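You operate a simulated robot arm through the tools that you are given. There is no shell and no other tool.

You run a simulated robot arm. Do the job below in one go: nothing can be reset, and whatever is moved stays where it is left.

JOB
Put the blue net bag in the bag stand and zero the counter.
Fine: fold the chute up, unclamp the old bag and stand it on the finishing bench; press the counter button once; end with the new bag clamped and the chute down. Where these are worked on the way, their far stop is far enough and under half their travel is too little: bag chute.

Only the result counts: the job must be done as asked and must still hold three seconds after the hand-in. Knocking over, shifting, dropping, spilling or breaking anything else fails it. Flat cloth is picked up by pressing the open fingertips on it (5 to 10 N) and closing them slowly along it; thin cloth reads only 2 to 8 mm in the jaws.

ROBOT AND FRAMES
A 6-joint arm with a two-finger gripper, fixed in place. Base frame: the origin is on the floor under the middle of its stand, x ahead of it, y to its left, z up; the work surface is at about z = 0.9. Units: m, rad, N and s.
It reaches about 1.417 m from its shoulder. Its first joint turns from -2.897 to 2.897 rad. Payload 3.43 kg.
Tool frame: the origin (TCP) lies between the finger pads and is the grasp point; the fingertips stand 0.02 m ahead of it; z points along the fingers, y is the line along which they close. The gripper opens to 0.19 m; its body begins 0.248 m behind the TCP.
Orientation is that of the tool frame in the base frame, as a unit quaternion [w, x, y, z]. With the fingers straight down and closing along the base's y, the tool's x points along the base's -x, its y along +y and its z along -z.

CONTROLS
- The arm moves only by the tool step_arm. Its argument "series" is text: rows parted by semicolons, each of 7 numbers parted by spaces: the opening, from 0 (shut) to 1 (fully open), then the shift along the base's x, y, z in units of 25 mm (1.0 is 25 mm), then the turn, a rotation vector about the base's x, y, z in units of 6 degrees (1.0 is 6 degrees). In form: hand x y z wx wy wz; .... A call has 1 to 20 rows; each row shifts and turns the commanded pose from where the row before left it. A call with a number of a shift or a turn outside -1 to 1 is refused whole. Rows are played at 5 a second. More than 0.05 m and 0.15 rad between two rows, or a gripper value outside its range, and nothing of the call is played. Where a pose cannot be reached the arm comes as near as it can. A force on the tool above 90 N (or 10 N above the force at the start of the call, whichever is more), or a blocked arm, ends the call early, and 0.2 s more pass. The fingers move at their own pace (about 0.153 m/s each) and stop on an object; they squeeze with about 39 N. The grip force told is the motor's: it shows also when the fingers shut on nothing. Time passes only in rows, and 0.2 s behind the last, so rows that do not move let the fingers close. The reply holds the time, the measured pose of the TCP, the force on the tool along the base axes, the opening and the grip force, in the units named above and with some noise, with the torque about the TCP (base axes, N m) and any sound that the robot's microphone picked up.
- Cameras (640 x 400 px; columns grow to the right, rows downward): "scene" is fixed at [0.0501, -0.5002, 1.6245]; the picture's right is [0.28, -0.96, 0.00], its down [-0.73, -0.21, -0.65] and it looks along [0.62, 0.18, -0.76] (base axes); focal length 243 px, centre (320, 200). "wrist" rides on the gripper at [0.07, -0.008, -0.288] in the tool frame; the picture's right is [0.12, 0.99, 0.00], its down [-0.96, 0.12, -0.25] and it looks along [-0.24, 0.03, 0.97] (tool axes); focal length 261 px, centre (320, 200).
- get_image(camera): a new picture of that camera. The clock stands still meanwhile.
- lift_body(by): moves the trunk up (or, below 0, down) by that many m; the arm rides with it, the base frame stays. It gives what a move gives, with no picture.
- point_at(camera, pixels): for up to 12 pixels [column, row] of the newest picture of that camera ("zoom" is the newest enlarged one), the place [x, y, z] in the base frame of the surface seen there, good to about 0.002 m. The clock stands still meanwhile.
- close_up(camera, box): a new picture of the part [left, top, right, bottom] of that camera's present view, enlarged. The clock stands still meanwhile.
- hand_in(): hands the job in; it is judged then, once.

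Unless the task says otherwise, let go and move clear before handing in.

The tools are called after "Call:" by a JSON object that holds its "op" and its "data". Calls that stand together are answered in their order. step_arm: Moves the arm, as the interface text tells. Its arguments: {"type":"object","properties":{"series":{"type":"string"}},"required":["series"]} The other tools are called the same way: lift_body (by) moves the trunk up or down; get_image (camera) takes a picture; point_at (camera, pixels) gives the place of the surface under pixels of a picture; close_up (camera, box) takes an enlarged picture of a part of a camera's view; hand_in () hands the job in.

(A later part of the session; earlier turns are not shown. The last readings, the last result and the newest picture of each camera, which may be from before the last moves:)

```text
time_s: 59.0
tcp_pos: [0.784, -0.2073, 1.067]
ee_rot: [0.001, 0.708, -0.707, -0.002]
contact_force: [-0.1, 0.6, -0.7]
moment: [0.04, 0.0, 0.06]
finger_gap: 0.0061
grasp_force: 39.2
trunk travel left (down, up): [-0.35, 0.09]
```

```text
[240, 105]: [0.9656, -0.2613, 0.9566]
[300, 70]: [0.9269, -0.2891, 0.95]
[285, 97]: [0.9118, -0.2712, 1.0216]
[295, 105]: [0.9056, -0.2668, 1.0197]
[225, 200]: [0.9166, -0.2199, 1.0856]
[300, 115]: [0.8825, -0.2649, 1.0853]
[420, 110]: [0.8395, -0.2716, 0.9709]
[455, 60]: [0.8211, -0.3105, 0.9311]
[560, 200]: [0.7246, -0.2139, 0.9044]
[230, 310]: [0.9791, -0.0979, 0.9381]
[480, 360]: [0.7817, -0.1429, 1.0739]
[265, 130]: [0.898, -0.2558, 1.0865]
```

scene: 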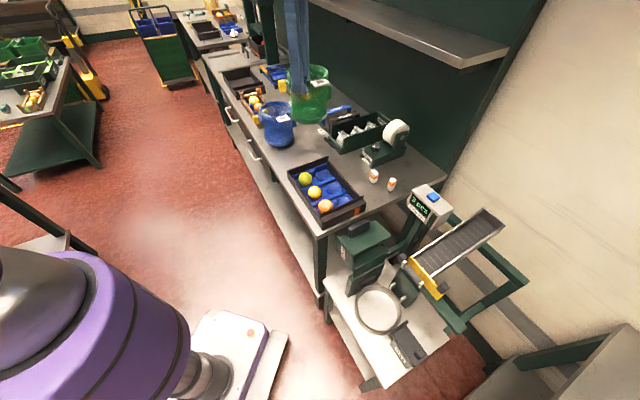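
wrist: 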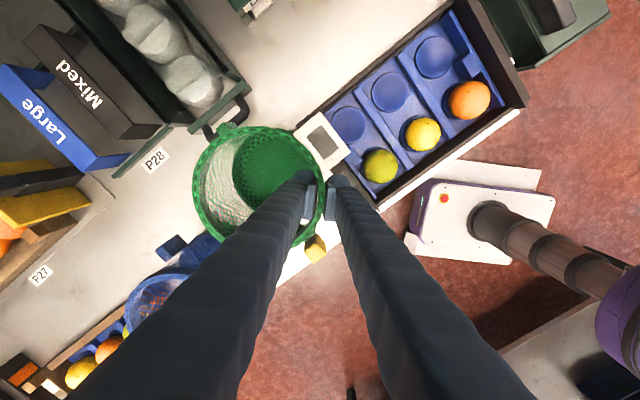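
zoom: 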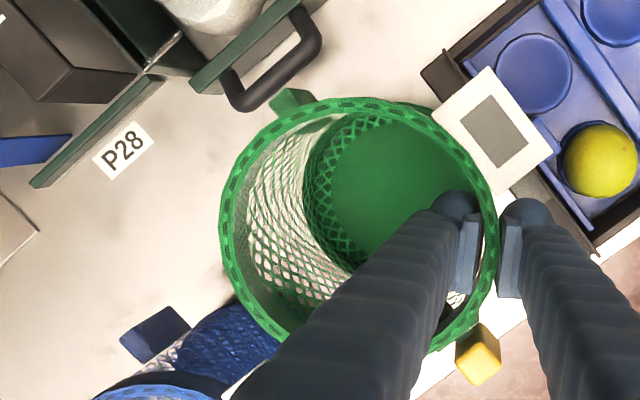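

Clearances look fine (tab at a≈0.837, handle at 0.860; rim z=1.086). I'll lower the last 20 mm gently.

Call:
{"op": "step_arm", "data": {"series": "0 0 0 -0.25 0 0 0;0 0 0 -0.25 0 0 0;0 0 0 -0.15 0 0 0;0 0 0 -0.1 0 0 0;0 0 0 0 0 0 0"}}

Call:
{"op": "point_at", "data": {"camera": "wrist", "pixels": [[195, 187]]}}

```text
time_s: 60.2
tcp_pos: [0.7841, -0.2061, 1.051]
ee_rot: [0.001, 0.708, -0.706, -0.001]
contact_force: [-0.9, -1.6, 10.8]
moment: [0.02, -0.05, 0.04]
finger_gap: 0.006
grasp_force: 39.1
trunk travel left (down, up): [-0.35, 0.09]
```

```text
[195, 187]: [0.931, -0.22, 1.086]
```

The bag is on the bench (10.8 N upward at z=1.051). I'll ease slightly, open the fingers and rise.

Call:
{"op": "step_arm", "data": {"series": "0 0 0 0.06 0 0 0;0.05 0 0 0 0 0 0;0.12 0 0 0 0 0 0;0.2 0 0 0 0 0 0;0.3 0 0 0 0 0 0;0.3 0 0 0 0 0 0"}}

Call:
{"op": "get_image", "data": {"camera": "wrist"}}

Call:
{"op": "close_up", "data": {"camera": "scene", "box": [240, 60, 380, 200]}}

```text
time_s: 61.6
tcp_pos: [0.7826, -0.2071, 1.0504]
ee_rot: [0.002, 0.708, -0.706, -0.001]
contact_force: [0.0, 0.1, -0.3]
moment: [0.01, 0.0, 0.01]
finger_gap: 0.0568
grasp_force: 0.0
trunk travel left (down, up): [-0.35, 0.09]
```

```text
taken
```

wrist: 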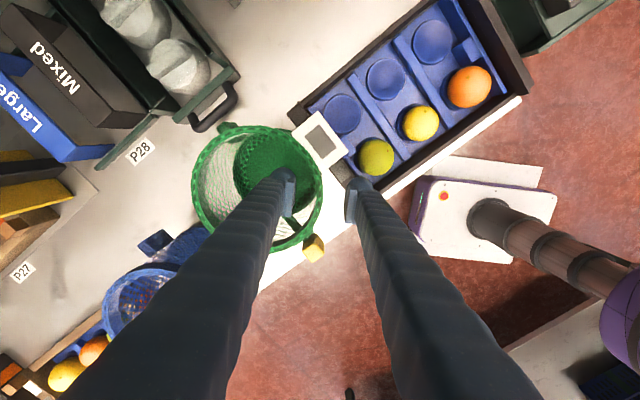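

```text
2.86 times, centred on (310, 130) of scene
```

zoom: 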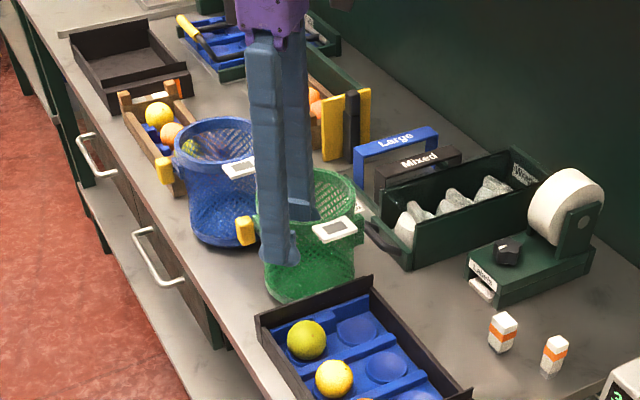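

The green bag stands freely. I'll rise straight up, then measure the counter button.

Call:
{"op": "step_arm", "data": {"series": "0.3 0 0 0.5 0 0 0;0.3 0 0 1 0 0 0;0.3 0 0 1 0 0 0;0.3 0 0 1 0 0 0;0.3 0 0 1 0 0 0;0.3 0 0 1 0 0 0;0.3 0 0 1 0 0 0;0.3 0 0 1 0 0 0;0.3 0 0 1 0 0 0"}}

Call:
{"op": "close_up", "data": {"camera": "scene", "box": [400, 170, 480, 240]}}

Call:
{"op": "point_at", "data": {"camera": "zoom", "pixels": [[280, 155], [245, 148], [320, 160], [280, 127], [285, 183], [200, 110], [340, 230], [300, 165], [265, 145], [170, 150], [390, 215], [230, 85]]}}

```text
time_s: 63.6
tcp_pos: [0.7841, -0.2071, 1.2636]
ee_rot: [0.001, 0.708, -0.706, -0.002]
contact_force: [-1.3, 0.2, -0.3]
moment: [0.0, -0.02, -0.02]
finger_gap: 0.0568
grasp_force: 0.1
trunk travel left (down, up): [-0.35, 0.09]
```

```text
5.71 times, centred on (440, 205) of scene
```

zoom: 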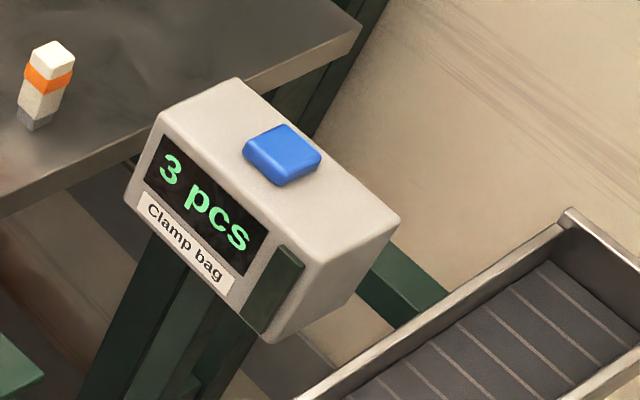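

```text
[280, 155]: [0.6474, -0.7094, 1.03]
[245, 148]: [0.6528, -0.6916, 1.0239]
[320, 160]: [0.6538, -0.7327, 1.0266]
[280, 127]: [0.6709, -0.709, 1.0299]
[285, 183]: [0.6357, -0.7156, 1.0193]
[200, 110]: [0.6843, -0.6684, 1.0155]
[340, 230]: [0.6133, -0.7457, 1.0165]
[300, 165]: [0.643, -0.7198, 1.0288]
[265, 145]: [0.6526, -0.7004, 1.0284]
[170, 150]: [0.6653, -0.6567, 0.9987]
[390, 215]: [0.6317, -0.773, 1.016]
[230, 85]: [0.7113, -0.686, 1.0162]
```

The status lamp is off and the button's top is centred near (0.652,-0.712) at z=1.030. I'll close the fingers and move above it.

Call:
{"op": "step_arm", "data": {"series": "0 -0.25 -0.96 0 0 0 0;0 -0.25 -0.96 0 0 0 0;0 -0.25 -0.96 0 0 0 0;0 -0.25 -0.96 0 0 0 0;0 -0.25 -0.96 0 0 0 0;0 -0.25 -0.96 0 0 0 0;0 -0.25 -0.96 0 0 0 0;0 -0.25 -0.96 0 0 0 0;0 -0.25 -0.96 0 0 0 0;0 -0.25 -0.96 0 0 0 0;0 -0.25 -0.96 0 0 0 0;0 -0.25 -0.96 0 0 0 0;0 -0.25 -0.96 0 0 0 0;0 -0.25 -0.96 0 0 0 0;0 -0.25 -0.96 0 0 0 0;0 -0.25 -0.96 0 0 0 0;0 -0.25 -0.96 0 0 0 0;0 -0.25 -0.96 0 0 0 0;0 -0.25 -0.96 0 0 0 0;0 -0.25 -0.96 0 0 0 0"}}

Call:
{"op": "get_image", "data": {"camera": "wrist"}}

Call:
{"op": "get_image", "data": {"camera": "scene"}}

```text
time_s: 67.8
tcp_pos: [0.6588, -0.6887, 1.2624]
ee_rot: [0.001, 0.708, -0.707, -0.002]
contact_force: [-0.5, 0.2, 0.1]
moment: [0.07, -0.02, 0.02]
finger_gap: 0.0001
grasp_force: 34.7
trunk travel left (down, up): [-0.35, 0.09]
```

```text
taken
```

wrist: 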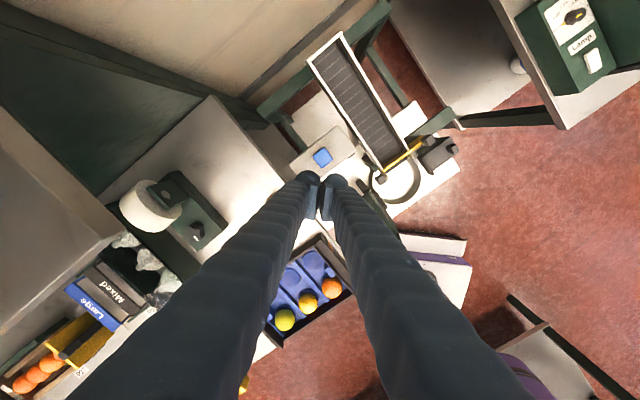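

```text
taken
```

scene: 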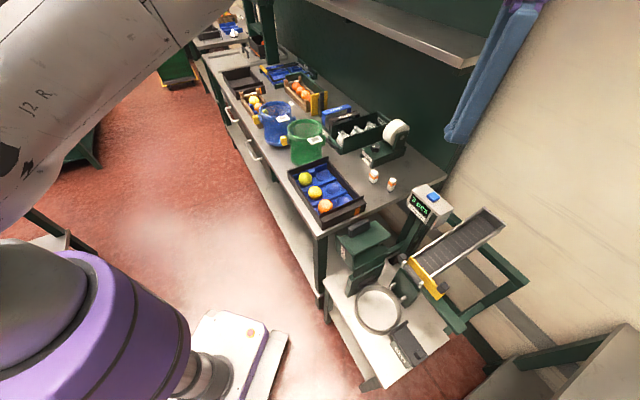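

I'll centre over the button and descend to about 20 mm above it.

Call:
{"op": "step_arm", "data": {"series": "0 -0.27 -0.93 0 0 0 0;0 0 0 -0.9 0 0 0;0 0 0 -0.9 0 0 0;0 0 0 -0.9 0 0 0;0 0 0 -0.9 0 0 0;0 0 0 -0.9 0 0 0;0 0 0 -0.9 0 0 0;0 0 0 -0.9 0 0 0;0 0 0 -0.9 0 0 0;0 0 0 0 0 0 0"}}

Call:
{"op": "close_up", "data": {"camera": "scene", "box": [390, 150, 490, 240]}}

Call:
{"op": "close_up", "data": {"camera": "wrist", "box": [250, 100, 390, 250]}}

```text
time_s: 70.0
tcp_pos: [0.651, -0.7114, 1.0848]
ee_rot: [0.001, 0.708, -0.706, -0.001]
contact_force: [0.0, 0.4, 0.1]
moment: [0.01, 0.01, 0.0]
finger_gap: 0.0001
grasp_force: 34.2
trunk travel left (down, up): [-0.35, 0.09]
```

```text
4.44 times, centred on (440, 195) of scene
```

zoom: 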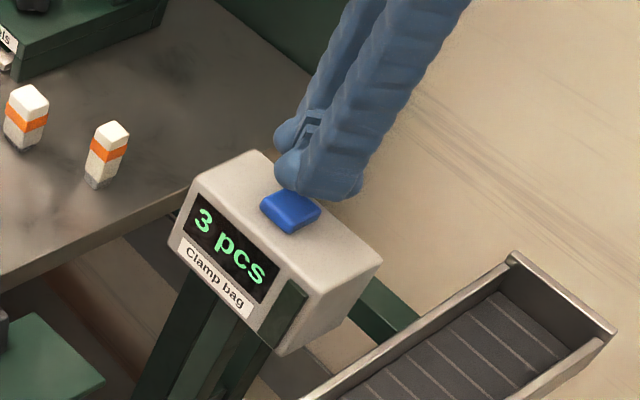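

```text
2.67 times, centred on (320, 175) of wrist
```

zoom: 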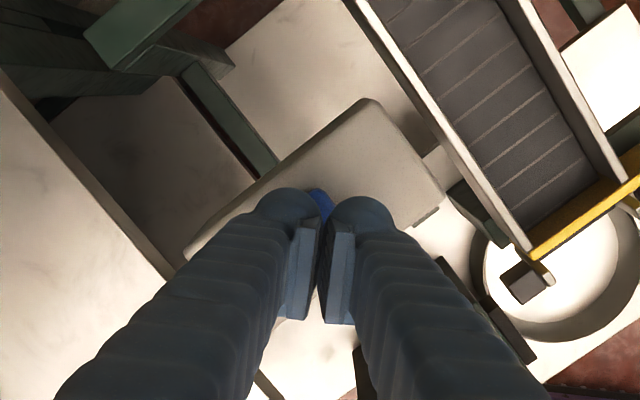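

The fingertips are centred above the blue button, at about 35 mm clearance. I'll lower to near contact, then press in small steps.

Call:
{"op": "step_arm", "data": {"series": "0 0 0 -0.4 0 0 0;0 0 0 -0.4 0 0 0;0 0 0 -0.3 0 0 0;0 0 0 0 0 0 0"}}

```text
time_s: 71.0
tcp_pos: [0.6513, -0.7116, 1.056]
ee_rot: [-0.001, -0.707, 0.707, 0.001]
contact_force: [-0.2, -0.2, 0.1]
moment: [0.0, -0.02, 0.0]
finger_gap: 0.0
grasp_force: 34.1
trunk travel left (down, up): [-0.35, 0.09]
```

No contact yet at z=1.056. I'll press down in 3–4 mm steps.

Call:
{"op": "step_arm", "data": {"series": "0 0 0 -0.15 0 0 0;0 0 0 -0.15 0 0 0;0 0 0 -0.15 0 0 0"}}

Call:
{"op": "close_up", "data": {"camera": "scene", "box": [390, 150, 490, 240]}}

```text
time_s: 71.8
tcp_pos: [0.6524, -0.7106, 1.0443]
ee_rot: [0.001, 0.708, -0.706, -0.001]
contact_force: [-0.3, 0.7, 2.0]
moment: [0.01, 0.01, 0.01]
finger_gap: 0.0063
grasp_force: 34.4
trunk travel left (down, up): [-0.35, 0.09]
heard: click
```

```text
4.44 times, centred on (440, 195) of scene
```

zoom: 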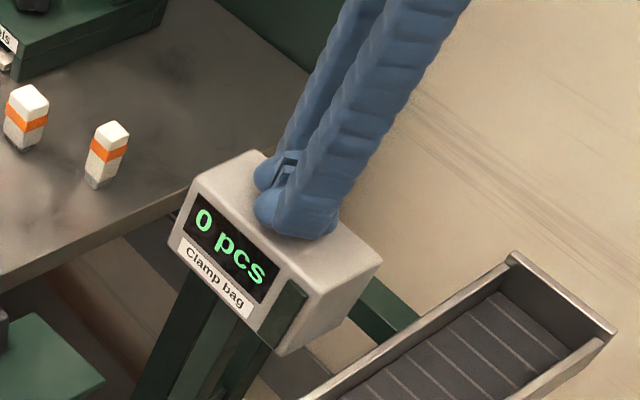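

The counter now reads "0 pcs" with one click heard. I'll rise off the button and head for the blue bag.

Call:
{"op": "step_arm", "data": {"series": "0 0 0 0.5 0 0 0;0 0 0 1 0 0 0;0 0 0 1 0 0 0;0 0 0 1 0 0 0;0 0 0 1 0 0 0;0 0 0 1 0 0 0;0 0 0 1 0 0 0;0 0 0 1 0 0 0;0 0 0 1 0 0 0;0 0.3 0.9 0.5 0 0 0;0 0.33 0.97 0 0 0 0;0 0.33 0.97 0 0 0 0;0 0.33 0.97 0 0 0 0;0 0.33 0.97 0 0 0 0;0 0.33 0.97 0 0 0 0;0 0.33 0.97 0 0 0 0;0 0.33 0.97 0 0 0 0;0 0.33 0.97 0 0 0 0"}}

Call:
{"op": "close_up", "data": {"camera": "scene", "box": [390, 150, 490, 240]}}

```text
time_s: 75.6
tcp_pos: [0.7267, -0.4919, 1.2701]
ee_rot: [0.0, 0.708, -0.706, 0.0]
contact_force: [0.3, 0.1, 0.5]
moment: [-0.11, 0.02, -0.01]
finger_gap: 0.0
grasp_force: 33.9
trunk travel left (down, up): [-0.35, 0.09]
```

```text
4.44 times, centred on (440, 195) of scene
```

zoom: 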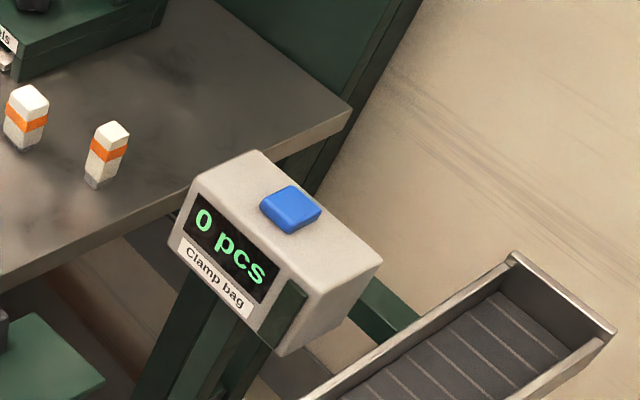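

The display holds "0 pcs". I'll continue to above the blue bag's -x rim with the fingers part-open.

Call:
{"op": "step_arm", "data": {"series": "0 0.3335 0.9585 0 0 0 0;0 0.3335 0.9585 0 0 0 0;0 0.3335 0.9585 0 0 0 0;0 0.3335 0.9585 0 0 0 0;0 0.3335 0.9585 0 0 0 0;0 0.3335 0.9585 0 0 0 0;0 0.3335 0.9585 0 0 0 0;0 0.3335 0.9585 0 0 0 0;0 0.3335 0.9585 0 0 0 0;0 0.3335 0.9585 0 0 0 0;0 0.3335 0.9585 0 0 0 0;0 0.3335 0.9585 0 0 0 0;0.35 0.3335 0.9585 0 0 0 0;0.35 0.3335 0.9585 0 0 0 0;0.35 0.3335 0.9585 0 0 0 0;0.35 0.3335 0.9585 0 0 0 0;0.35 0.3335 0.9585 0 0 0 0;0.35 0.3335 0.9585 0 0 0 0;0.35 0.3335 0.9585 0 0 0 0;0.35 0 0 0 0 0 0"}}

Call:
{"op": "get_image", "data": {"camera": "wrist"}}

Call:
{"op": "get_image", "data": {"camera": "scene"}}

```text
time_s: 79.8
tcp_pos: [0.8832, -0.0386, 1.2715]
ee_rot: [0.0, 0.708, -0.706, -0.001]
contact_force: [-0.4, 0.4, 0.2]
moment: [0.04, -0.01, 0.01]
finger_gap: 0.0667
grasp_force: 0.1
trunk travel left (down, up): [-0.35, 0.09]
```

```text
taken
```

wrist: 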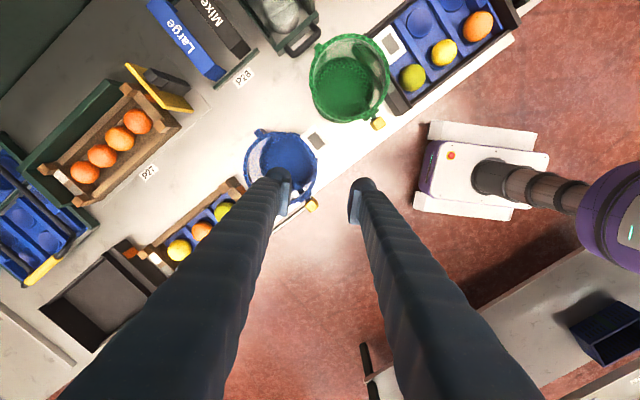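

```text
taken
```

scene: 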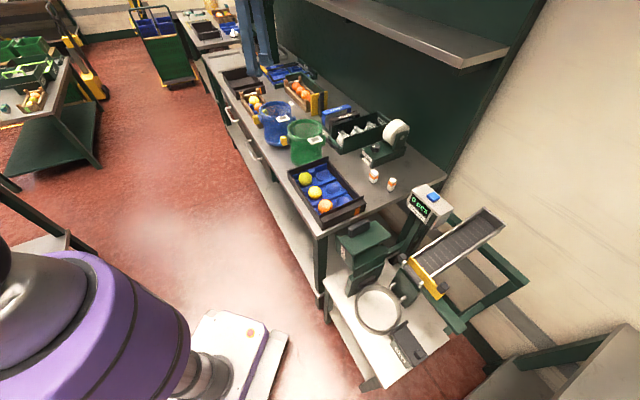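

The green bag stands well, and the blue bag is below the fingers at (285,165). I'll measure its rim again from here.

Call:
{"op": "close_up", "data": {"camera": "wrist", "box": [230, 110, 350, 230]}}

```text
3.33 times, centred on (290, 170) of wrist
```

zoom: 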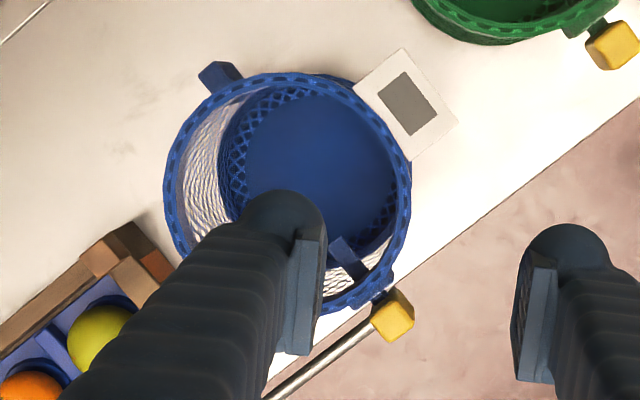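

Call:
{"op": "point_at", "data": {"camera": "zoom", "pixels": [[405, 190], [404, 215], [395, 245], [400, 165], [170, 190], [190, 125], [240, 85], [300, 78], [350, 95], [395, 315], [430, 110], [220, 70]]}}

```text
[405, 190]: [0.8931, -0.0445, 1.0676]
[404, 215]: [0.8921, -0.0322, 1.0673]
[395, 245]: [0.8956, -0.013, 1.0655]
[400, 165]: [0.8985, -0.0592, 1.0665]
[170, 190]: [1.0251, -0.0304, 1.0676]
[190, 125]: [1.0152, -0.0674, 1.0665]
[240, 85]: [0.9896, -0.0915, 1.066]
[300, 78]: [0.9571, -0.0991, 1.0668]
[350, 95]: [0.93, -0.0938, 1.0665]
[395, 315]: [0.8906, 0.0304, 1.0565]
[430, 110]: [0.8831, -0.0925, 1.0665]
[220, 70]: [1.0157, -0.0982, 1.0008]
```

The blue rim's centre is (0.9586,-0.032), r≈0.067, so the -x rim is at (0.892,-0.0325). I'll align and descend to z≈1.05.

Call:
{"op": "step_arm", "data": {"series": "0.35 0.352 0.244 0 0 0 0;0.35 0 0 -0.98 0 0 0;0.35 0 0 -0.98 0 0 0;0.35 0 0 -0.98 0 0 0;0.35 0 0 -0.98 0 0 0;0.35 0 0 -0.98 0 0 0;0.35 0 0 -0.98 0 0 0;0.35 0 0 -0.98 0 0 0;0.35 0 0 -0.98 0 0 0;0.35 0 0 -0.98 0 0 0;0.35 0 0 0 0 0 0"}}

Call:
{"op": "close_up", "data": {"camera": "wrist", "box": [200, 80, 440, 270]}}

Call:
{"op": "close_up", "data": {"camera": "scene", "box": [230, 60, 350, 180]}}

```text
time_s: 82.2
tcp_pos: [0.8929, -0.0322, 1.0503]
ee_rot: [0.001, 0.708, -0.707, -0.001]
contact_force: [0.9, 0.1, -0.2]
moment: [0.03, -0.03, 0.03]
finger_gap: 0.0665
grasp_force: 0.1
trunk travel left (down, up): [-0.35, 0.09]
```

```text
2.11 times, centred on (320, 175) of wrist
```

zoom: 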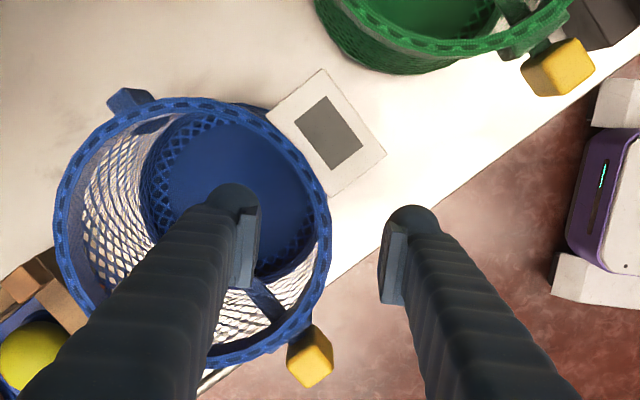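

```text
3.33 times, centred on (290, 120) of scene
```

zoom: 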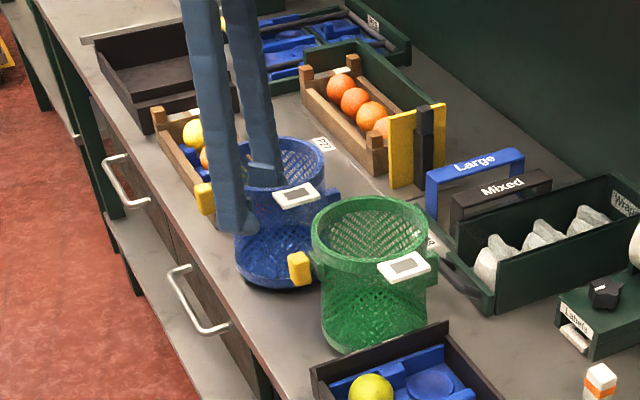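

The rim lies between the pads just as with the old bag. I'll close on it.

Call:
{"op": "step_arm", "data": {"series": "0.2 0 0 0 0 0 0;0.1 0 0 0 0 0 0;0.05 0 0 0 0 0 0;0 0 0 0 0 0 0;0 0 0 0 0 0 0;0 0 0 0 0 0 0"}}

Call:
{"op": "close_up", "data": {"camera": "wrist", "box": [200, 80, 440, 270]}}

```text
time_s: 83.6
tcp_pos: [0.8937, -0.0325, 1.0491]
ee_rot: [0.001, 0.708, -0.707, -0.001]
contact_force: [-0.8, 0.7, 1.3]
moment: [0.02, -0.01, -0.01]
finger_gap: 0.0059
grasp_force: 39.4
trunk travel left (down, up): [-0.35, 0.09]
```

```text
2.11 times, centred on (320, 175) of wrist
```

zoom: 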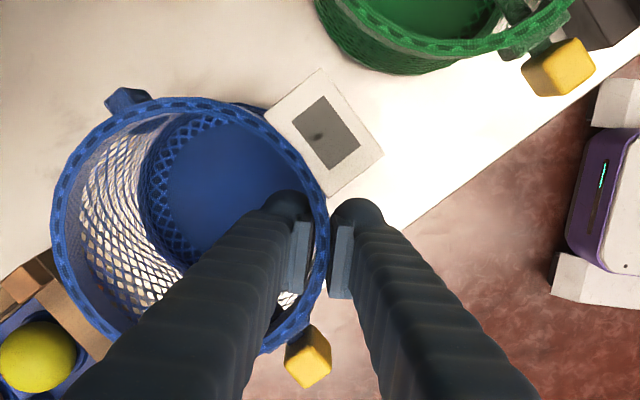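

The blue rim is gripped (5.9 mm). I'll lift straight up and check.

Call:
{"op": "step_arm", "data": {"series": "0 0 0 0.3 0 0 0;0 0 0 0.5 0 0 0;0 0 0 0.8 0 0 0;0 0 0 1 0 0 0;0 0 0 1 0 0 0;0 0 0 1 0 0 0;0 0 0 1 0 0 0;0 0 0 1 0 0 0;0 0 0 1 0 0 0;0 0 0 1 0 0 0;0 0 0 0.5 0 0 0"}}

Call:
{"op": "get_image", "data": {"camera": "wrist"}}

Call:
{"op": "get_image", "data": {"camera": "scene"}}

```text
time_s: 86.0
tcp_pos: [0.8934, -0.0307, 1.2763]
ee_rot: [0.002, 0.708, -0.706, -0.001]
contact_force: [-1.1, 0.3, -0.6]
moment: [-0.02, 0.06, -0.01]
finger_gap: 0.0061
grasp_force: 39.4
trunk travel left (down, up): [-0.35, 0.09]
```

```text
taken
```

wrist: 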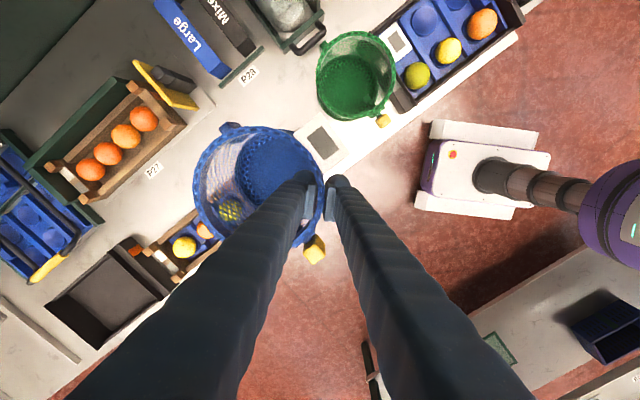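

```text
taken
```

scene: 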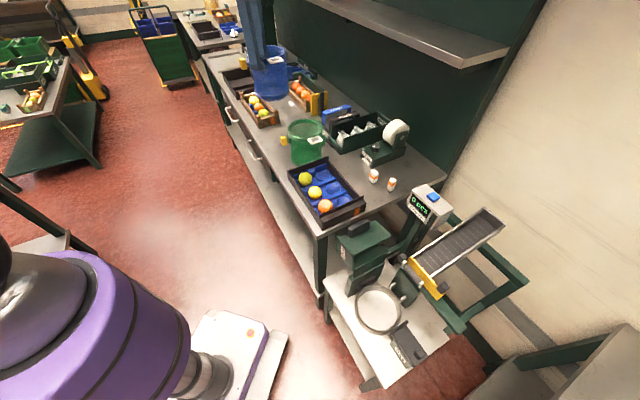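

The blue bag hangs level. I'll measure the empty ring and pegs from the scene view to set the target.

Call:
{"op": "close_up", "data": {"camera": "scene", "box": [340, 260, 440, 370]}}

```text
3.64 times, centred on (390, 315) of scene
```

zoom: 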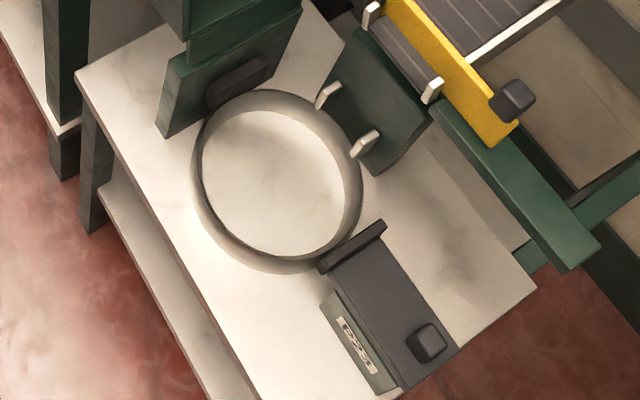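

Call:
{"op": "point_at", "data": {"camera": "zoom", "pixels": [[200, 165], [215, 120], [262, 97], [320, 120], [350, 165], [345, 220], [300, 262], [235, 240], [328, 95], [322, 103], [372, 135], [360, 148]]}}

Call:
{"op": "point_at", "data": {"camera": "zoom", "pixels": [[240, 85], [350, 245], [380, 225], [372, 80], [432, 90], [390, 120], [207, 190], [280, 258], [260, 105], [335, 185], [280, 180], [330, 92]]}}

```text
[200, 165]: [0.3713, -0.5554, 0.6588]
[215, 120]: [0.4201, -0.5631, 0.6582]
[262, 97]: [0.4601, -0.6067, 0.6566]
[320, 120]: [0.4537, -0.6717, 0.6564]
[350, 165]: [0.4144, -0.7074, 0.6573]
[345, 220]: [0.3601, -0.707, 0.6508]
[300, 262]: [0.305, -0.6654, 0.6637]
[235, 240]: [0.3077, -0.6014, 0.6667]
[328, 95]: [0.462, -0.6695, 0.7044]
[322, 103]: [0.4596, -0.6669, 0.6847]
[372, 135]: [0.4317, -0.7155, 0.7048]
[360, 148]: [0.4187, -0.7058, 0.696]
```

```text
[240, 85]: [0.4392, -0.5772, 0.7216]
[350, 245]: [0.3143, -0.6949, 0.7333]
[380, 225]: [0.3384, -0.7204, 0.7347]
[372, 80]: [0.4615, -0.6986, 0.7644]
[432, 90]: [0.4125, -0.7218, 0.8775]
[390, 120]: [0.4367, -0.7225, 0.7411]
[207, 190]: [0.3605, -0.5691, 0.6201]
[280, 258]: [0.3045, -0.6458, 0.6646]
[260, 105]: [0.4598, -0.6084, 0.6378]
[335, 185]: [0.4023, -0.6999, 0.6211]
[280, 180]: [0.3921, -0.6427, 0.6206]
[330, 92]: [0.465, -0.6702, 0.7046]
```

The ring centre is about (0.382,-0.634) with ~12 mm clearance, a fixed bumper at b≈-0.10, and pegs at b≈-0.145 and -0.203. I'll measure the held blue bag relative to the TCP.

Call:
{"op": "close_up", "data": {"camera": "wrist", "box": [180, 100, 360, 270]}}

```text
2.35 times, centred on (270, 185) of wrist
```

zoom: 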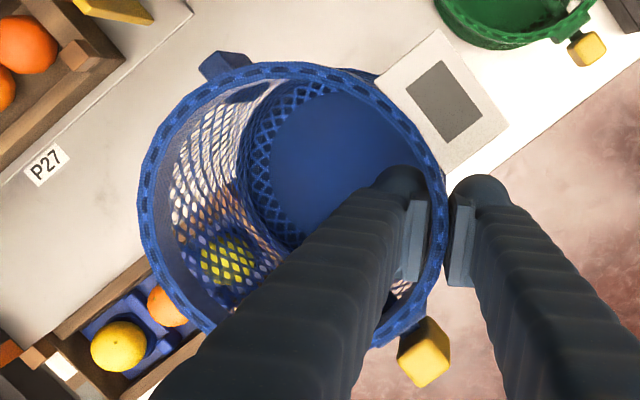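

Call:
{"op": "point_at", "data": {"camera": "zoom", "pixels": [[145, 190], [165, 130], [220, 80], [290, 68], [350, 82], [400, 120], [437, 180], [440, 240], [425, 345], [445, 100], [220, 62], [405, 325]]}}

```text
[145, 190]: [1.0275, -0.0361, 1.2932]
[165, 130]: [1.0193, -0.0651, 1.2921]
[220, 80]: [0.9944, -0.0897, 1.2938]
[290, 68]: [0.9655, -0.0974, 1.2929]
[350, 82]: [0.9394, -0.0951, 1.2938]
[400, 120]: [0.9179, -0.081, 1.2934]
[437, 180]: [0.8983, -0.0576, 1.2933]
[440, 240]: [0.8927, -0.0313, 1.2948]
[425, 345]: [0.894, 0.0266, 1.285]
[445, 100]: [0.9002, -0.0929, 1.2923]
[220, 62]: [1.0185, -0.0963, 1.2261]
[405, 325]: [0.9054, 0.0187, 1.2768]
```

The held bag is level with its centre 66.7 mm from the TCP along +x, just as the green one was. I'll carry it over to in front of the stand at height.

Call:
{"op": "step_arm", "data": {"series": "0 -0.5 -0.46 0.4 0 0 0;0 -0.9 -0.83 0.4 0 0 0;0 -0.97 -0.896 0 0 0 0;0 -0.97 -0.896 0 0 0 0;0 -0.97 -0.896 0 0 0 0;0 -0.97 -0.896 0 0 0 0;0 -0.97 -0.896 0 0 0 0;0 -0.97 -0.896 0 0 0 0;0 -0.97 -0.896 0 0 0 0;0 -0.97 -0.896 0 0 0 0;0 -0.97 -0.896 0 0 0 0;0 -0.97 -0.896 0 0 0 0;0 -0.97 -0.896 0 0 0 0;0 -0.97 -0.896 0 0 0 0"}}

Call:
{"op": "get_image", "data": {"camera": "scene"}}

```text
time_s: 89.0
tcp_pos: [0.5663, -0.3335, 1.2972]
ee_rot: [0.0, 0.707, -0.707, -0.001]
contact_force: [0.3, -0.6, -0.8]
moment: [-0.01, 0.0, 0.02]
finger_gap: 0.0059
grasp_force: 38.9
trunk travel left (down, up): [-0.35, 0.09]
```

```text
taken
```

scene: 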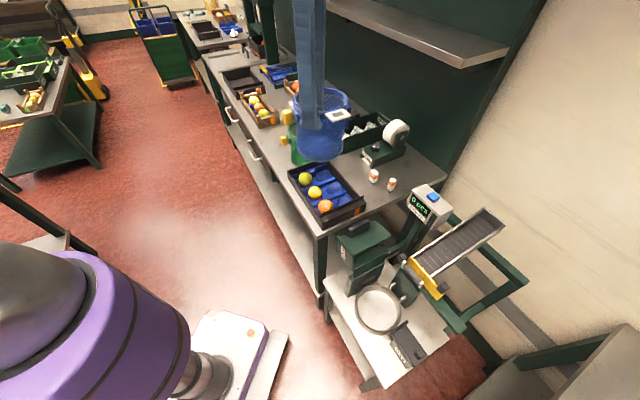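

The bag travels fine. I'll go on to the point in front of the stand.

Call:
{"op": "step_arm", "data": {"series": "0 -0.941 -0.866 0 0 0 0;0 -0.941 -0.866 0 0 0 0;0 -0.941 -0.866 0 0 0 0;0 -0.941 -0.866 0 0 0 0;0 -0.941 -0.866 0 0 0 0;0 -0.941 -0.866 0 0 0 0;0 -0.941 -0.866 0 0 0 0;0 -0.941 -0.866 0 0 0 0;0 -0.941 -0.866 0 0 0 0;0 -0.941 -0.866 0 0 0 0;0 -0.941 -0.866 0 0 0 0;0 -0.941 -0.866 0 0 0 0;0 0 0 0 0 0 0"}}

Call:
{"op": "get_image", "data": {"camera": "wrist"}}

```text
time_s: 91.8
tcp_pos: [0.2853, -0.5899, 1.2964]
ee_rot: [0.0, 0.709, -0.706, -0.001]
contact_force: [-0.6, 0.7, -1.3]
moment: [0.02, 0.08, -0.02]
finger_gap: 0.006
grasp_force: 39.0
trunk travel left (down, up): [-0.35, 0.09]
```

```text
taken
```

wrist: 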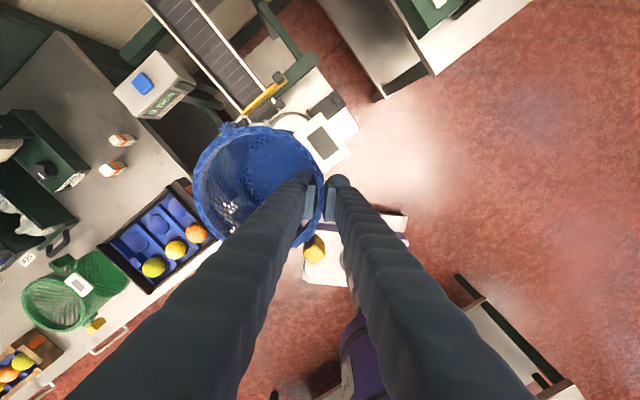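

In front of the stand. I'll descend to z≈0.85 (base of bag ~0.70, above ring and beside the pegs).

Call:
{"op": "step_arm", "data": {"series": "0 -0.05 -0.14 -1 0 0 0;0 0 0 -1 0 0 0;0 0 0 -1 0 0 0;0 0 0 -1 0 0 0;0 0 0 -1 0 0 0;0 0 0 -1 0 0 0;0 0 0 -1 0 0 0;0 0 0 -1 0 0 0;0 0 0 -1 0 0 0;0 0 0 -1 0 0 0;0 0 0 -1 0 0 0;0 0 0 -1 0 0 0;0 0 0 -1 0 0 0;0 0 0 -1 0 0 0;0 0 0 -1 0 0 0;0 0 0 -1 0 0 0;0 0 0 -1 0 0 0;0 0 0 -0.7 0 0 0;0 0 0 0 0 0 0"}}

Call:
{"op": "get_image", "data": {"camera": "wrist"}}

Call:
{"op": "close_up", "data": {"camera": "scene", "box": [320, 200, 480, 360]}}

```text
time_s: 95.8
tcp_pos: [0.2827, -0.5955, 0.8538]
ee_rot: [0.001, 0.708, -0.706, 0.0]
contact_force: [0.3, 1.0, -1.0]
moment: [0.03, 0.03, 0.0]
finger_gap: 0.0063
grasp_force: 39.2
trunk travel left (down, up): [-0.35, 0.09]
```

```text
taken
```

wrist: 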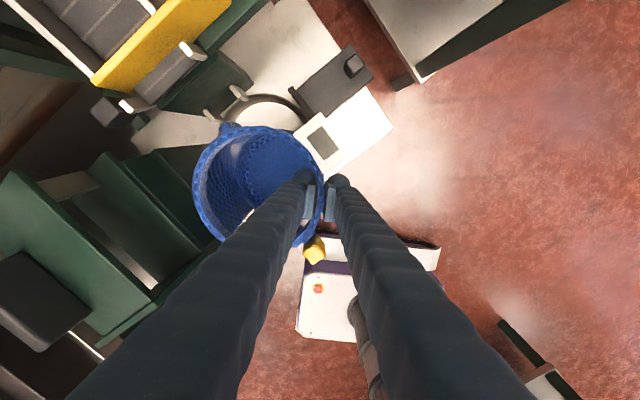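

```text
2.50 times, centred on (400, 280) of scene
```

zoom: 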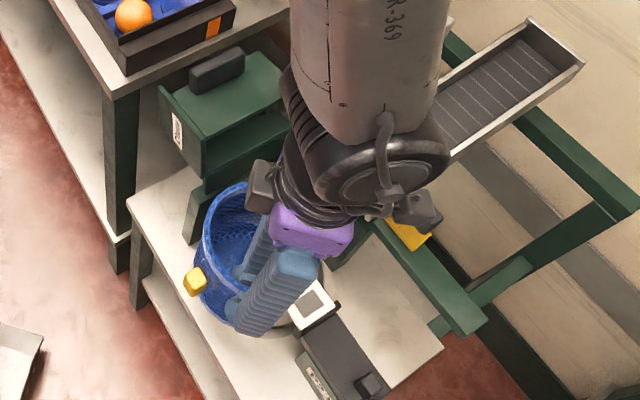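

I'll move +u to sit over the ring, then check the tab against the pegs.

Call:
{"op": "step_arm", "data": {"series": "0 0.48 -0.44 0 0 0 0;0 0.5 -0.46 0 0 0 0;0 0.48 -0.44 0 0 0 0;0 0 0 0 0 0 0"}}

Call:
{"op": "close_up", "data": {"camera": "wrist", "box": [150, 60, 370, 260]}}

```text
time_s: 96.8
tcp_pos: [0.3191, -0.6283, 0.8528]
ee_rot: [0.0, 0.708, -0.706, -0.002]
contact_force: [-0.3, -0.4, -0.8]
moment: [0.04, 0.03, 0.01]
finger_gap: 0.006
grasp_force: 39.0
trunk travel left (down, up): [-0.35, 0.09]
```

```text
2.00 times, centred on (260, 160) of wrist
```

zoom: 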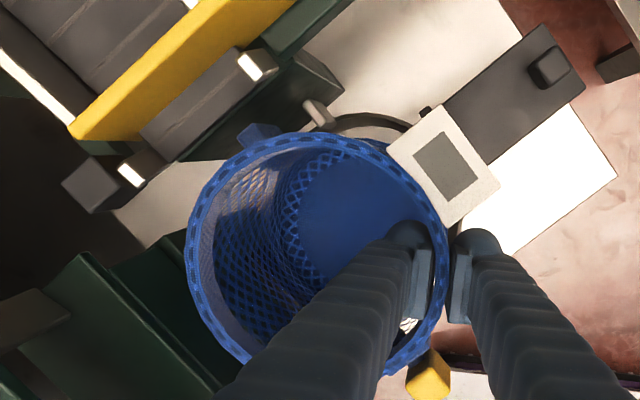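

The geometry matches the earlier lifted view of the green bag. I'll measure the tab and rim once more before lowering.

Call:
{"op": "point_at", "data": {"camera": "zoom", "pixels": [[255, 130], [245, 138], [270, 130], [318, 112], [192, 270], [330, 135], [440, 230], [430, 370], [425, 160], [215, 200], [440, 165]]}}

```text
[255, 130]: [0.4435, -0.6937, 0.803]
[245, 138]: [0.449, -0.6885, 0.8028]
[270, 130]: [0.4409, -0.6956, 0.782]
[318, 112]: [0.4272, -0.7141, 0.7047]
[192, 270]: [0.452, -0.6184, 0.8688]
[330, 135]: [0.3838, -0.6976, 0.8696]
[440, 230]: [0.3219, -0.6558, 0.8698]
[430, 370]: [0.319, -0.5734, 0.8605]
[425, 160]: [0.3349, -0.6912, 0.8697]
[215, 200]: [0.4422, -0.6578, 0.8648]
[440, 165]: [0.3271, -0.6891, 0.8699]
```

The tab (b≈-0.174) is centred between the pegs and the bag is over the ring. I'll lower it in.

Call:
{"op": "step_arm", "data": {"series": "0 0.03 0.03 -0.6 0 0 0;0 0 0 -0.6 0 0 0;0 0 0 -0.6 0 0 0;0 0 0 -0.6 0 0 0;0 0 0 -0.3 0 0 0;0 0 0 -0.3 0 0 0;0 0 0 -0.15 0 0 0;0 0 0 0 0 0 0"}}

Call:
{"op": "close_up", "data": {"camera": "wrist", "box": [150, 60, 370, 260]}}

```text
time_s: 98.6
tcp_pos: [0.3201, -0.6281, 0.7749]
ee_rot: [0.001, 0.708, -0.707, 0.0]
contact_force: [-0.8, 0.8, -0.3]
moment: [0.0, 0.04, 0.0]
finger_gap: 0.0061
grasp_force: 39.4
trunk travel left (down, up): [-0.35, 0.09]
```

```text
2.00 times, centred on (260, 160) of wrist
```

zoom: 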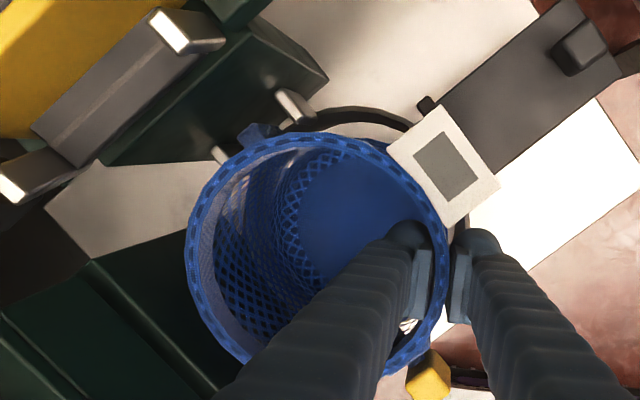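

The tab lies between the two pegs and there's no contact force yet. I'll lower the last few millimetres to contact.

Call:
{"op": "step_arm", "data": {"series": "0 0 0 -0.12 0 0 0;0 0 0 -0.12 0 0 0;0 0 0 0 0 0 0"}}

```text
time_s: 99.4
tcp_pos: [0.3206, -0.6291, 0.769]
ee_rot: [0.0, 0.708, -0.706, -0.001]
contact_force: [-0.7, -0.4, 1.7]
moment: [-0.01, 0.01, -0.02]
finger_gap: 0.006
grasp_force: 39.0
trunk travel left (down, up): [-0.35, 0.09]
```

Contact is just starting (+1.7 N). One more small step down to seat it.

Call:
{"op": "step_arm", "data": {"series": "0 0 0 -0.06 0 0 0;0 0 0 0 0 0 0"}}

Call:
{"op": "close_up", "data": {"camera": "wrist", "box": [150, 60, 370, 260]}}

Call:
{"op": "point_at", "data": {"camera": "zoom", "pixels": [[192, 250], [330, 135], [440, 220], [425, 165], [465, 200], [445, 150], [255, 130], [295, 105], [220, 155]]}}

```text
time_s: 100.0
tcp_pos: [0.3194, -0.6292, 0.7687]
ee_rot: [0.001, 0.707, -0.707, -0.001]
contact_force: [-3.7, 0.5, 17.1]
moment: [0.27, 0.01, 0.06]
finger_gap: 0.0061
grasp_force: 39.1
trunk travel left (down, up): [-0.35, 0.09]
```

```text
2.00 times, centred on (260, 160) of wrist
```

zoom: 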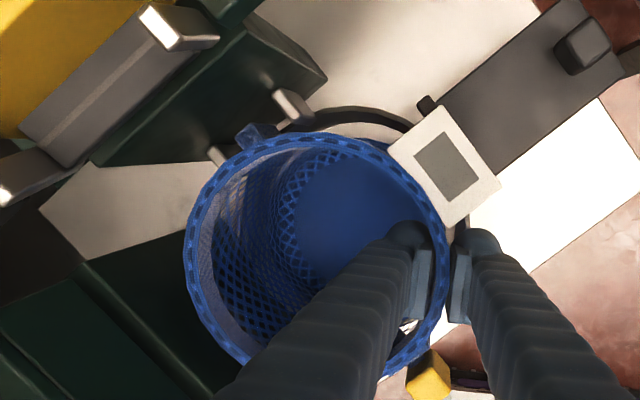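

```text
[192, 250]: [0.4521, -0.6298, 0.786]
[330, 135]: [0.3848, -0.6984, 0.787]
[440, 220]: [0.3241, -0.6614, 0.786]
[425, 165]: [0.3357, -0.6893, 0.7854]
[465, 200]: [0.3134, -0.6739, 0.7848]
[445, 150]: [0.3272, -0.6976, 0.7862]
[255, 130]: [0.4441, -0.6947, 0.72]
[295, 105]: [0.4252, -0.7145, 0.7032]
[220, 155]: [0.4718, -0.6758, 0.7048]
```

The bag is seated (17 N, rim z=0.786 as the old one was). I'll ease, open the fingers, and rise.

Call:
{"op": "step_arm", "data": {"series": "0 0 0 0.06 0 0 0;0.05 0 0 0 0 0 0;0.12 0 0 0 0 0 0;0.2 0 0 0 0 0 0;0.3 0 0 0 0 0 0;0.3 0 0 0 0 0 0;0.3 0 0 0.5 0 0 0;0.3 0 0 1 0 0 0;0.3 0 0 1 0 0 0;0.3 0 0 1 0 0 0;0.3 0 0 1 0 0 0;0.3 0 0 1 0 0 0"}}

Call:
{"op": "get_image", "data": {"camera": "wrist"}}

Call:
{"op": "close_up", "data": {"camera": "scene", "box": [320, 200, 480, 380]}}

```text
time_s: 102.6
tcp_pos: [0.3192, -0.6281, 0.9081]
ee_rot: [0.0, 0.708, -0.706, 0.0]
contact_force: [0.1, -0.3, 0.1]
moment: [0.05, 0.01, 0.02]
finger_gap: 0.057
grasp_force: 0.0
trunk travel left (down, up): [-0.35, 0.09]
```

```text
taken
```

wrist: 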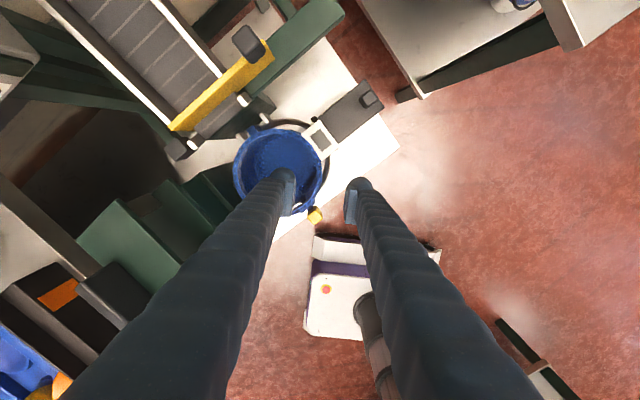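

```text
2.22 times, centred on (400, 290) of scene
```

zoom: 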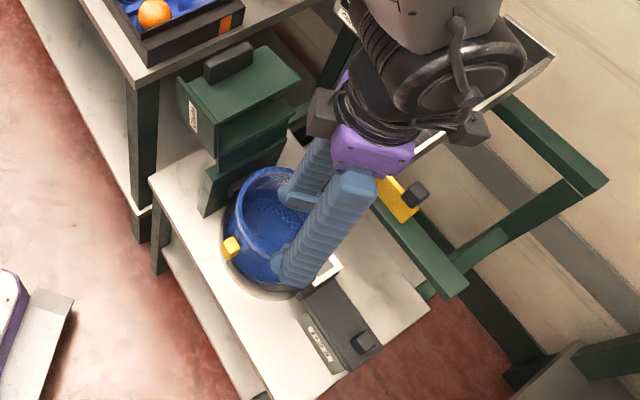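

The blue bag sits in the ring. I'll go back to the knob with the -45° yaw to clamp.

Call:
{"op": "step_arm", "data": {"series": "0.3 -0.32 -0.685 0 0 0 -0.9375;0.3 -0.32 -0.685 0 0 0 -0.9375;0.3 -0.32 -0.685 0 0 0 -0.9375;0.3 -0.32 -0.685 0 0 0 -0.9375;0.3 -0.32 -0.685 0 0 0 -0.9375;0.3 -0.32 -0.685 0 0 0 -0.9375;0.3 -0.32 -0.685 0 0 0 -0.9375;0.3 -0.32 -0.685 0 0 0 -0.9375"}}

Call:
{"op": "close_up", "data": {"camera": "wrist", "box": [240, 120, 400, 260]}}

Call:
{"op": "close_up", "data": {"camera": "scene", "box": [340, 260, 440, 370]}}

```text
time_s: 104.4
tcp_pos: [0.2568, -0.7646, 0.9079]
ee_rot: [0.0, -0.384, 0.923, 0.002]
contact_force: [-0.2, 0.3, -0.2]
moment: [0.01, -0.03, -0.01]
finger_gap: 0.0571
grasp_force: 0.0
trunk travel left (down, up): [-0.35, 0.09]
```

```text
2.86 times, centred on (320, 190) of wrist
```

zoom: 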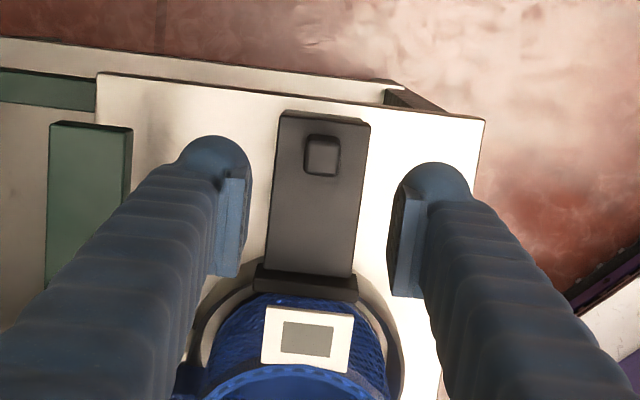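

```text
3.64 times, centred on (390, 315) of scene
```

zoom: 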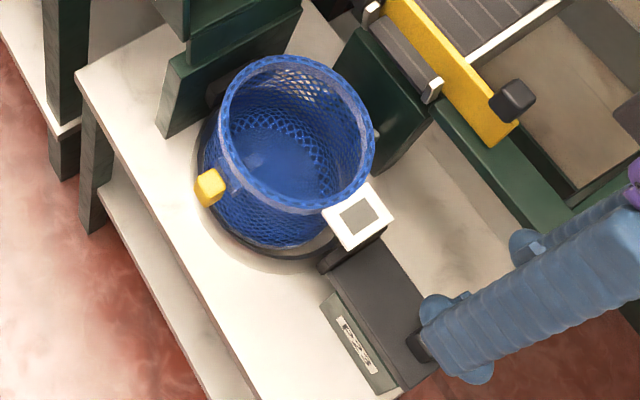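

I'll measure the knob's present position.

Call:
{"op": "close_up", "data": {"camera": "wrist", "box": [240, 120, 400, 260]}}

Call:
{"op": "point_at", "data": {"camera": "zoom", "pixels": [[322, 152], [310, 145], [334, 147], [333, 168], [310, 166], [322, 200], [310, 280], [280, 320], [340, 325]]}}

```text
2.86 times, centred on (320, 190) of wrist
```

zoom: 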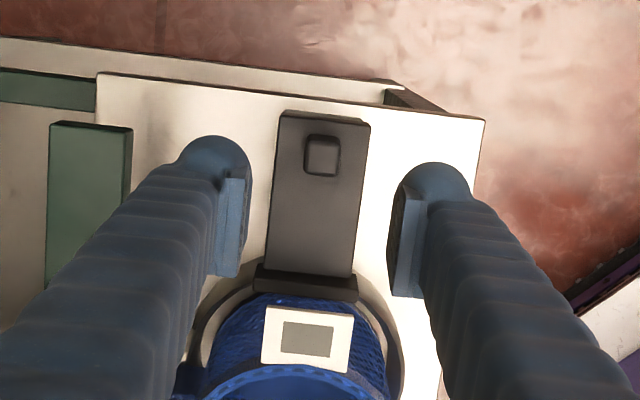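

```text
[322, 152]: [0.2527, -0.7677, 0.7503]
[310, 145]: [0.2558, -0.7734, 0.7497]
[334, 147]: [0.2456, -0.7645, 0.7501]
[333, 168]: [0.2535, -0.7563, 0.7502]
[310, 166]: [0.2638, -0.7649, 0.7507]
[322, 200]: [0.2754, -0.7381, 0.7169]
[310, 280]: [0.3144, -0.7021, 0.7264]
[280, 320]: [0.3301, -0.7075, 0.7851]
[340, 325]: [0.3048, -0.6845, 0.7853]
```

The knob is at (0.2547,-0.7648), z top 0.750. I'll descend onto it and close.

Call:
{"op": "step_arm", "data": {"series": "0.3 -0.085 0 -0.948 0 0 0;0.3 0 0 -0.948 0 0 0;0.3 0 0 -0.948 0 0 0;0.3 0 0 -0.948 0 0 0;0.3 0 0 -0.948 0 0 0;0.3 0 0 -0.948 0 0 0;0.3 0 0 -0.948 0 0 0;0.2 0 0 0 0 0 0;0.12 0 0 0 0 0 0;0 0 0 0 0 0 0;0 0 0 0 0 0 0"}}

Call:
{"op": "close_up", "data": {"camera": "wrist", "box": [240, 120, 400, 280]}}

```text
time_s: 106.8
tcp_pos: [0.2523, -0.7638, 0.7418]
ee_rot: [-0.001, -0.385, 0.923, 0.002]
contact_force: [-5.0, 2.2, -1.2]
moment: [-0.01, 0.06, -0.16]
finger_gap: 0.021
grasp_force: 45.0
trunk travel left (down, up): [-0.35, 0.09]
```

```text
2.50 times, centred on (320, 200) of wrist
```

zoom: 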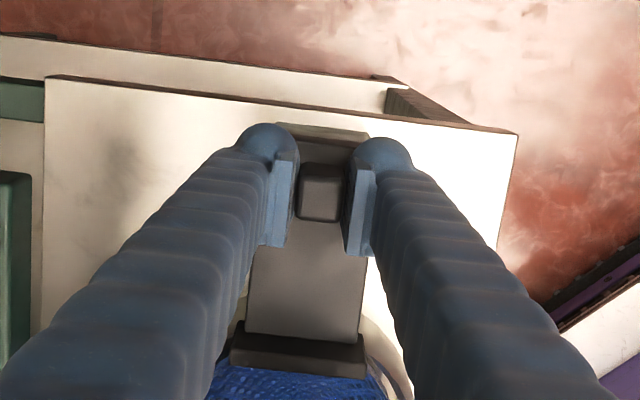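

Gripped cleanly. I'll push the slider +v toward the bag in small steps.

Call:
{"op": "step_arm", "data": {"series": "0 0.15 0.15 0 0 0 0;0 0.15 0.15 0 0 0 0;0 0.15 0.15 0 0 0 0;0 0.15 0.15 0 0 0 0"}}

Call:
{"op": "close_up", "data": {"camera": "wrist", "box": [240, 120, 400, 280]}}

```text
time_s: 107.8
tcp_pos: [0.2697, -0.7492, 0.7423]
ee_rot: [0.0, -0.385, 0.923, 0.001]
contact_force: [-5.6, 2.7, 1.2]
moment: [-0.08, 0.21, -0.16]
finger_gap: 0.0208
grasp_force: 44.4
trunk travel left (down, up): [-0.35, 0.09]
```

```text
2.50 times, centred on (320, 200) of wrist
```

zoom: 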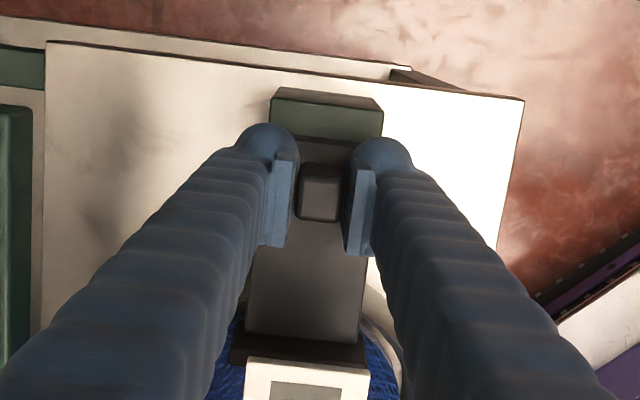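

b is now -0.339; I'll continue in smaller steps until the jaw seats.

Call:
{"op": "step_arm", "data": {"series": "0 0.08 0.08 0 0 0 0;0 0.08 0.08 0 0 0 0;0 0.08 0.08 0 0 0 0"}}

Call:
{"op": "close_up", "data": {"camera": "scene", "box": [340, 160, 480, 370]}}

```text
time_s: 108.6
tcp_pos: [0.2745, -0.7444, 0.7412]
ee_rot: [-0.001, -0.383, 0.924, 0.0]
contact_force: [-21.1, -2.1, 0.5]
moment: [0.03, 0.09, -0.13]
finger_gap: 0.0209
grasp_force: 45.1
trunk travel left (down, up): [-0.35, 0.09]
```

```text
1.90 times, centred on (410, 265) of scene
```

zoom: 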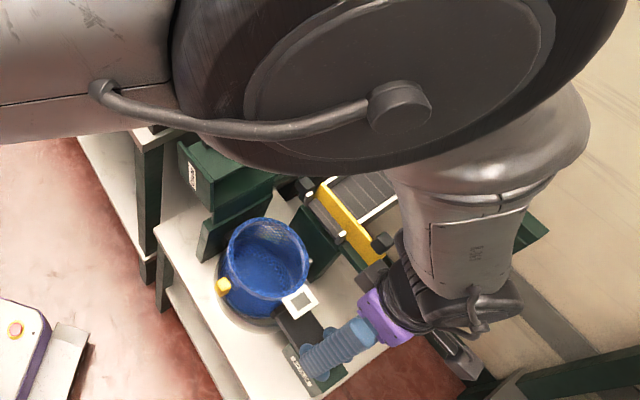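

The knob is back at b≈-0.332 with ~16 N resistance, matching its original clamped position. I'll press slightly more to be sure it's home.

Call:
{"op": "step_arm", "data": {"series": "0 0.08 0.08 0 0 0 0;0 0.05 0.05 0 0 0 0;0 0 0 0 0 0 0"}}

```text
time_s: 109.4
tcp_pos: [0.2752, -0.7449, 0.7416]
ee_rot: [0.001, -0.383, 0.924, 0.001]
contact_force: [-60.8, -31.0, -3.2]
moment: [-0.39, 0.68, 0.05]
finger_gap: 0.0212
grasp_force: 45.1
trunk travel left (down, up): [-0.35, 0.09]
```

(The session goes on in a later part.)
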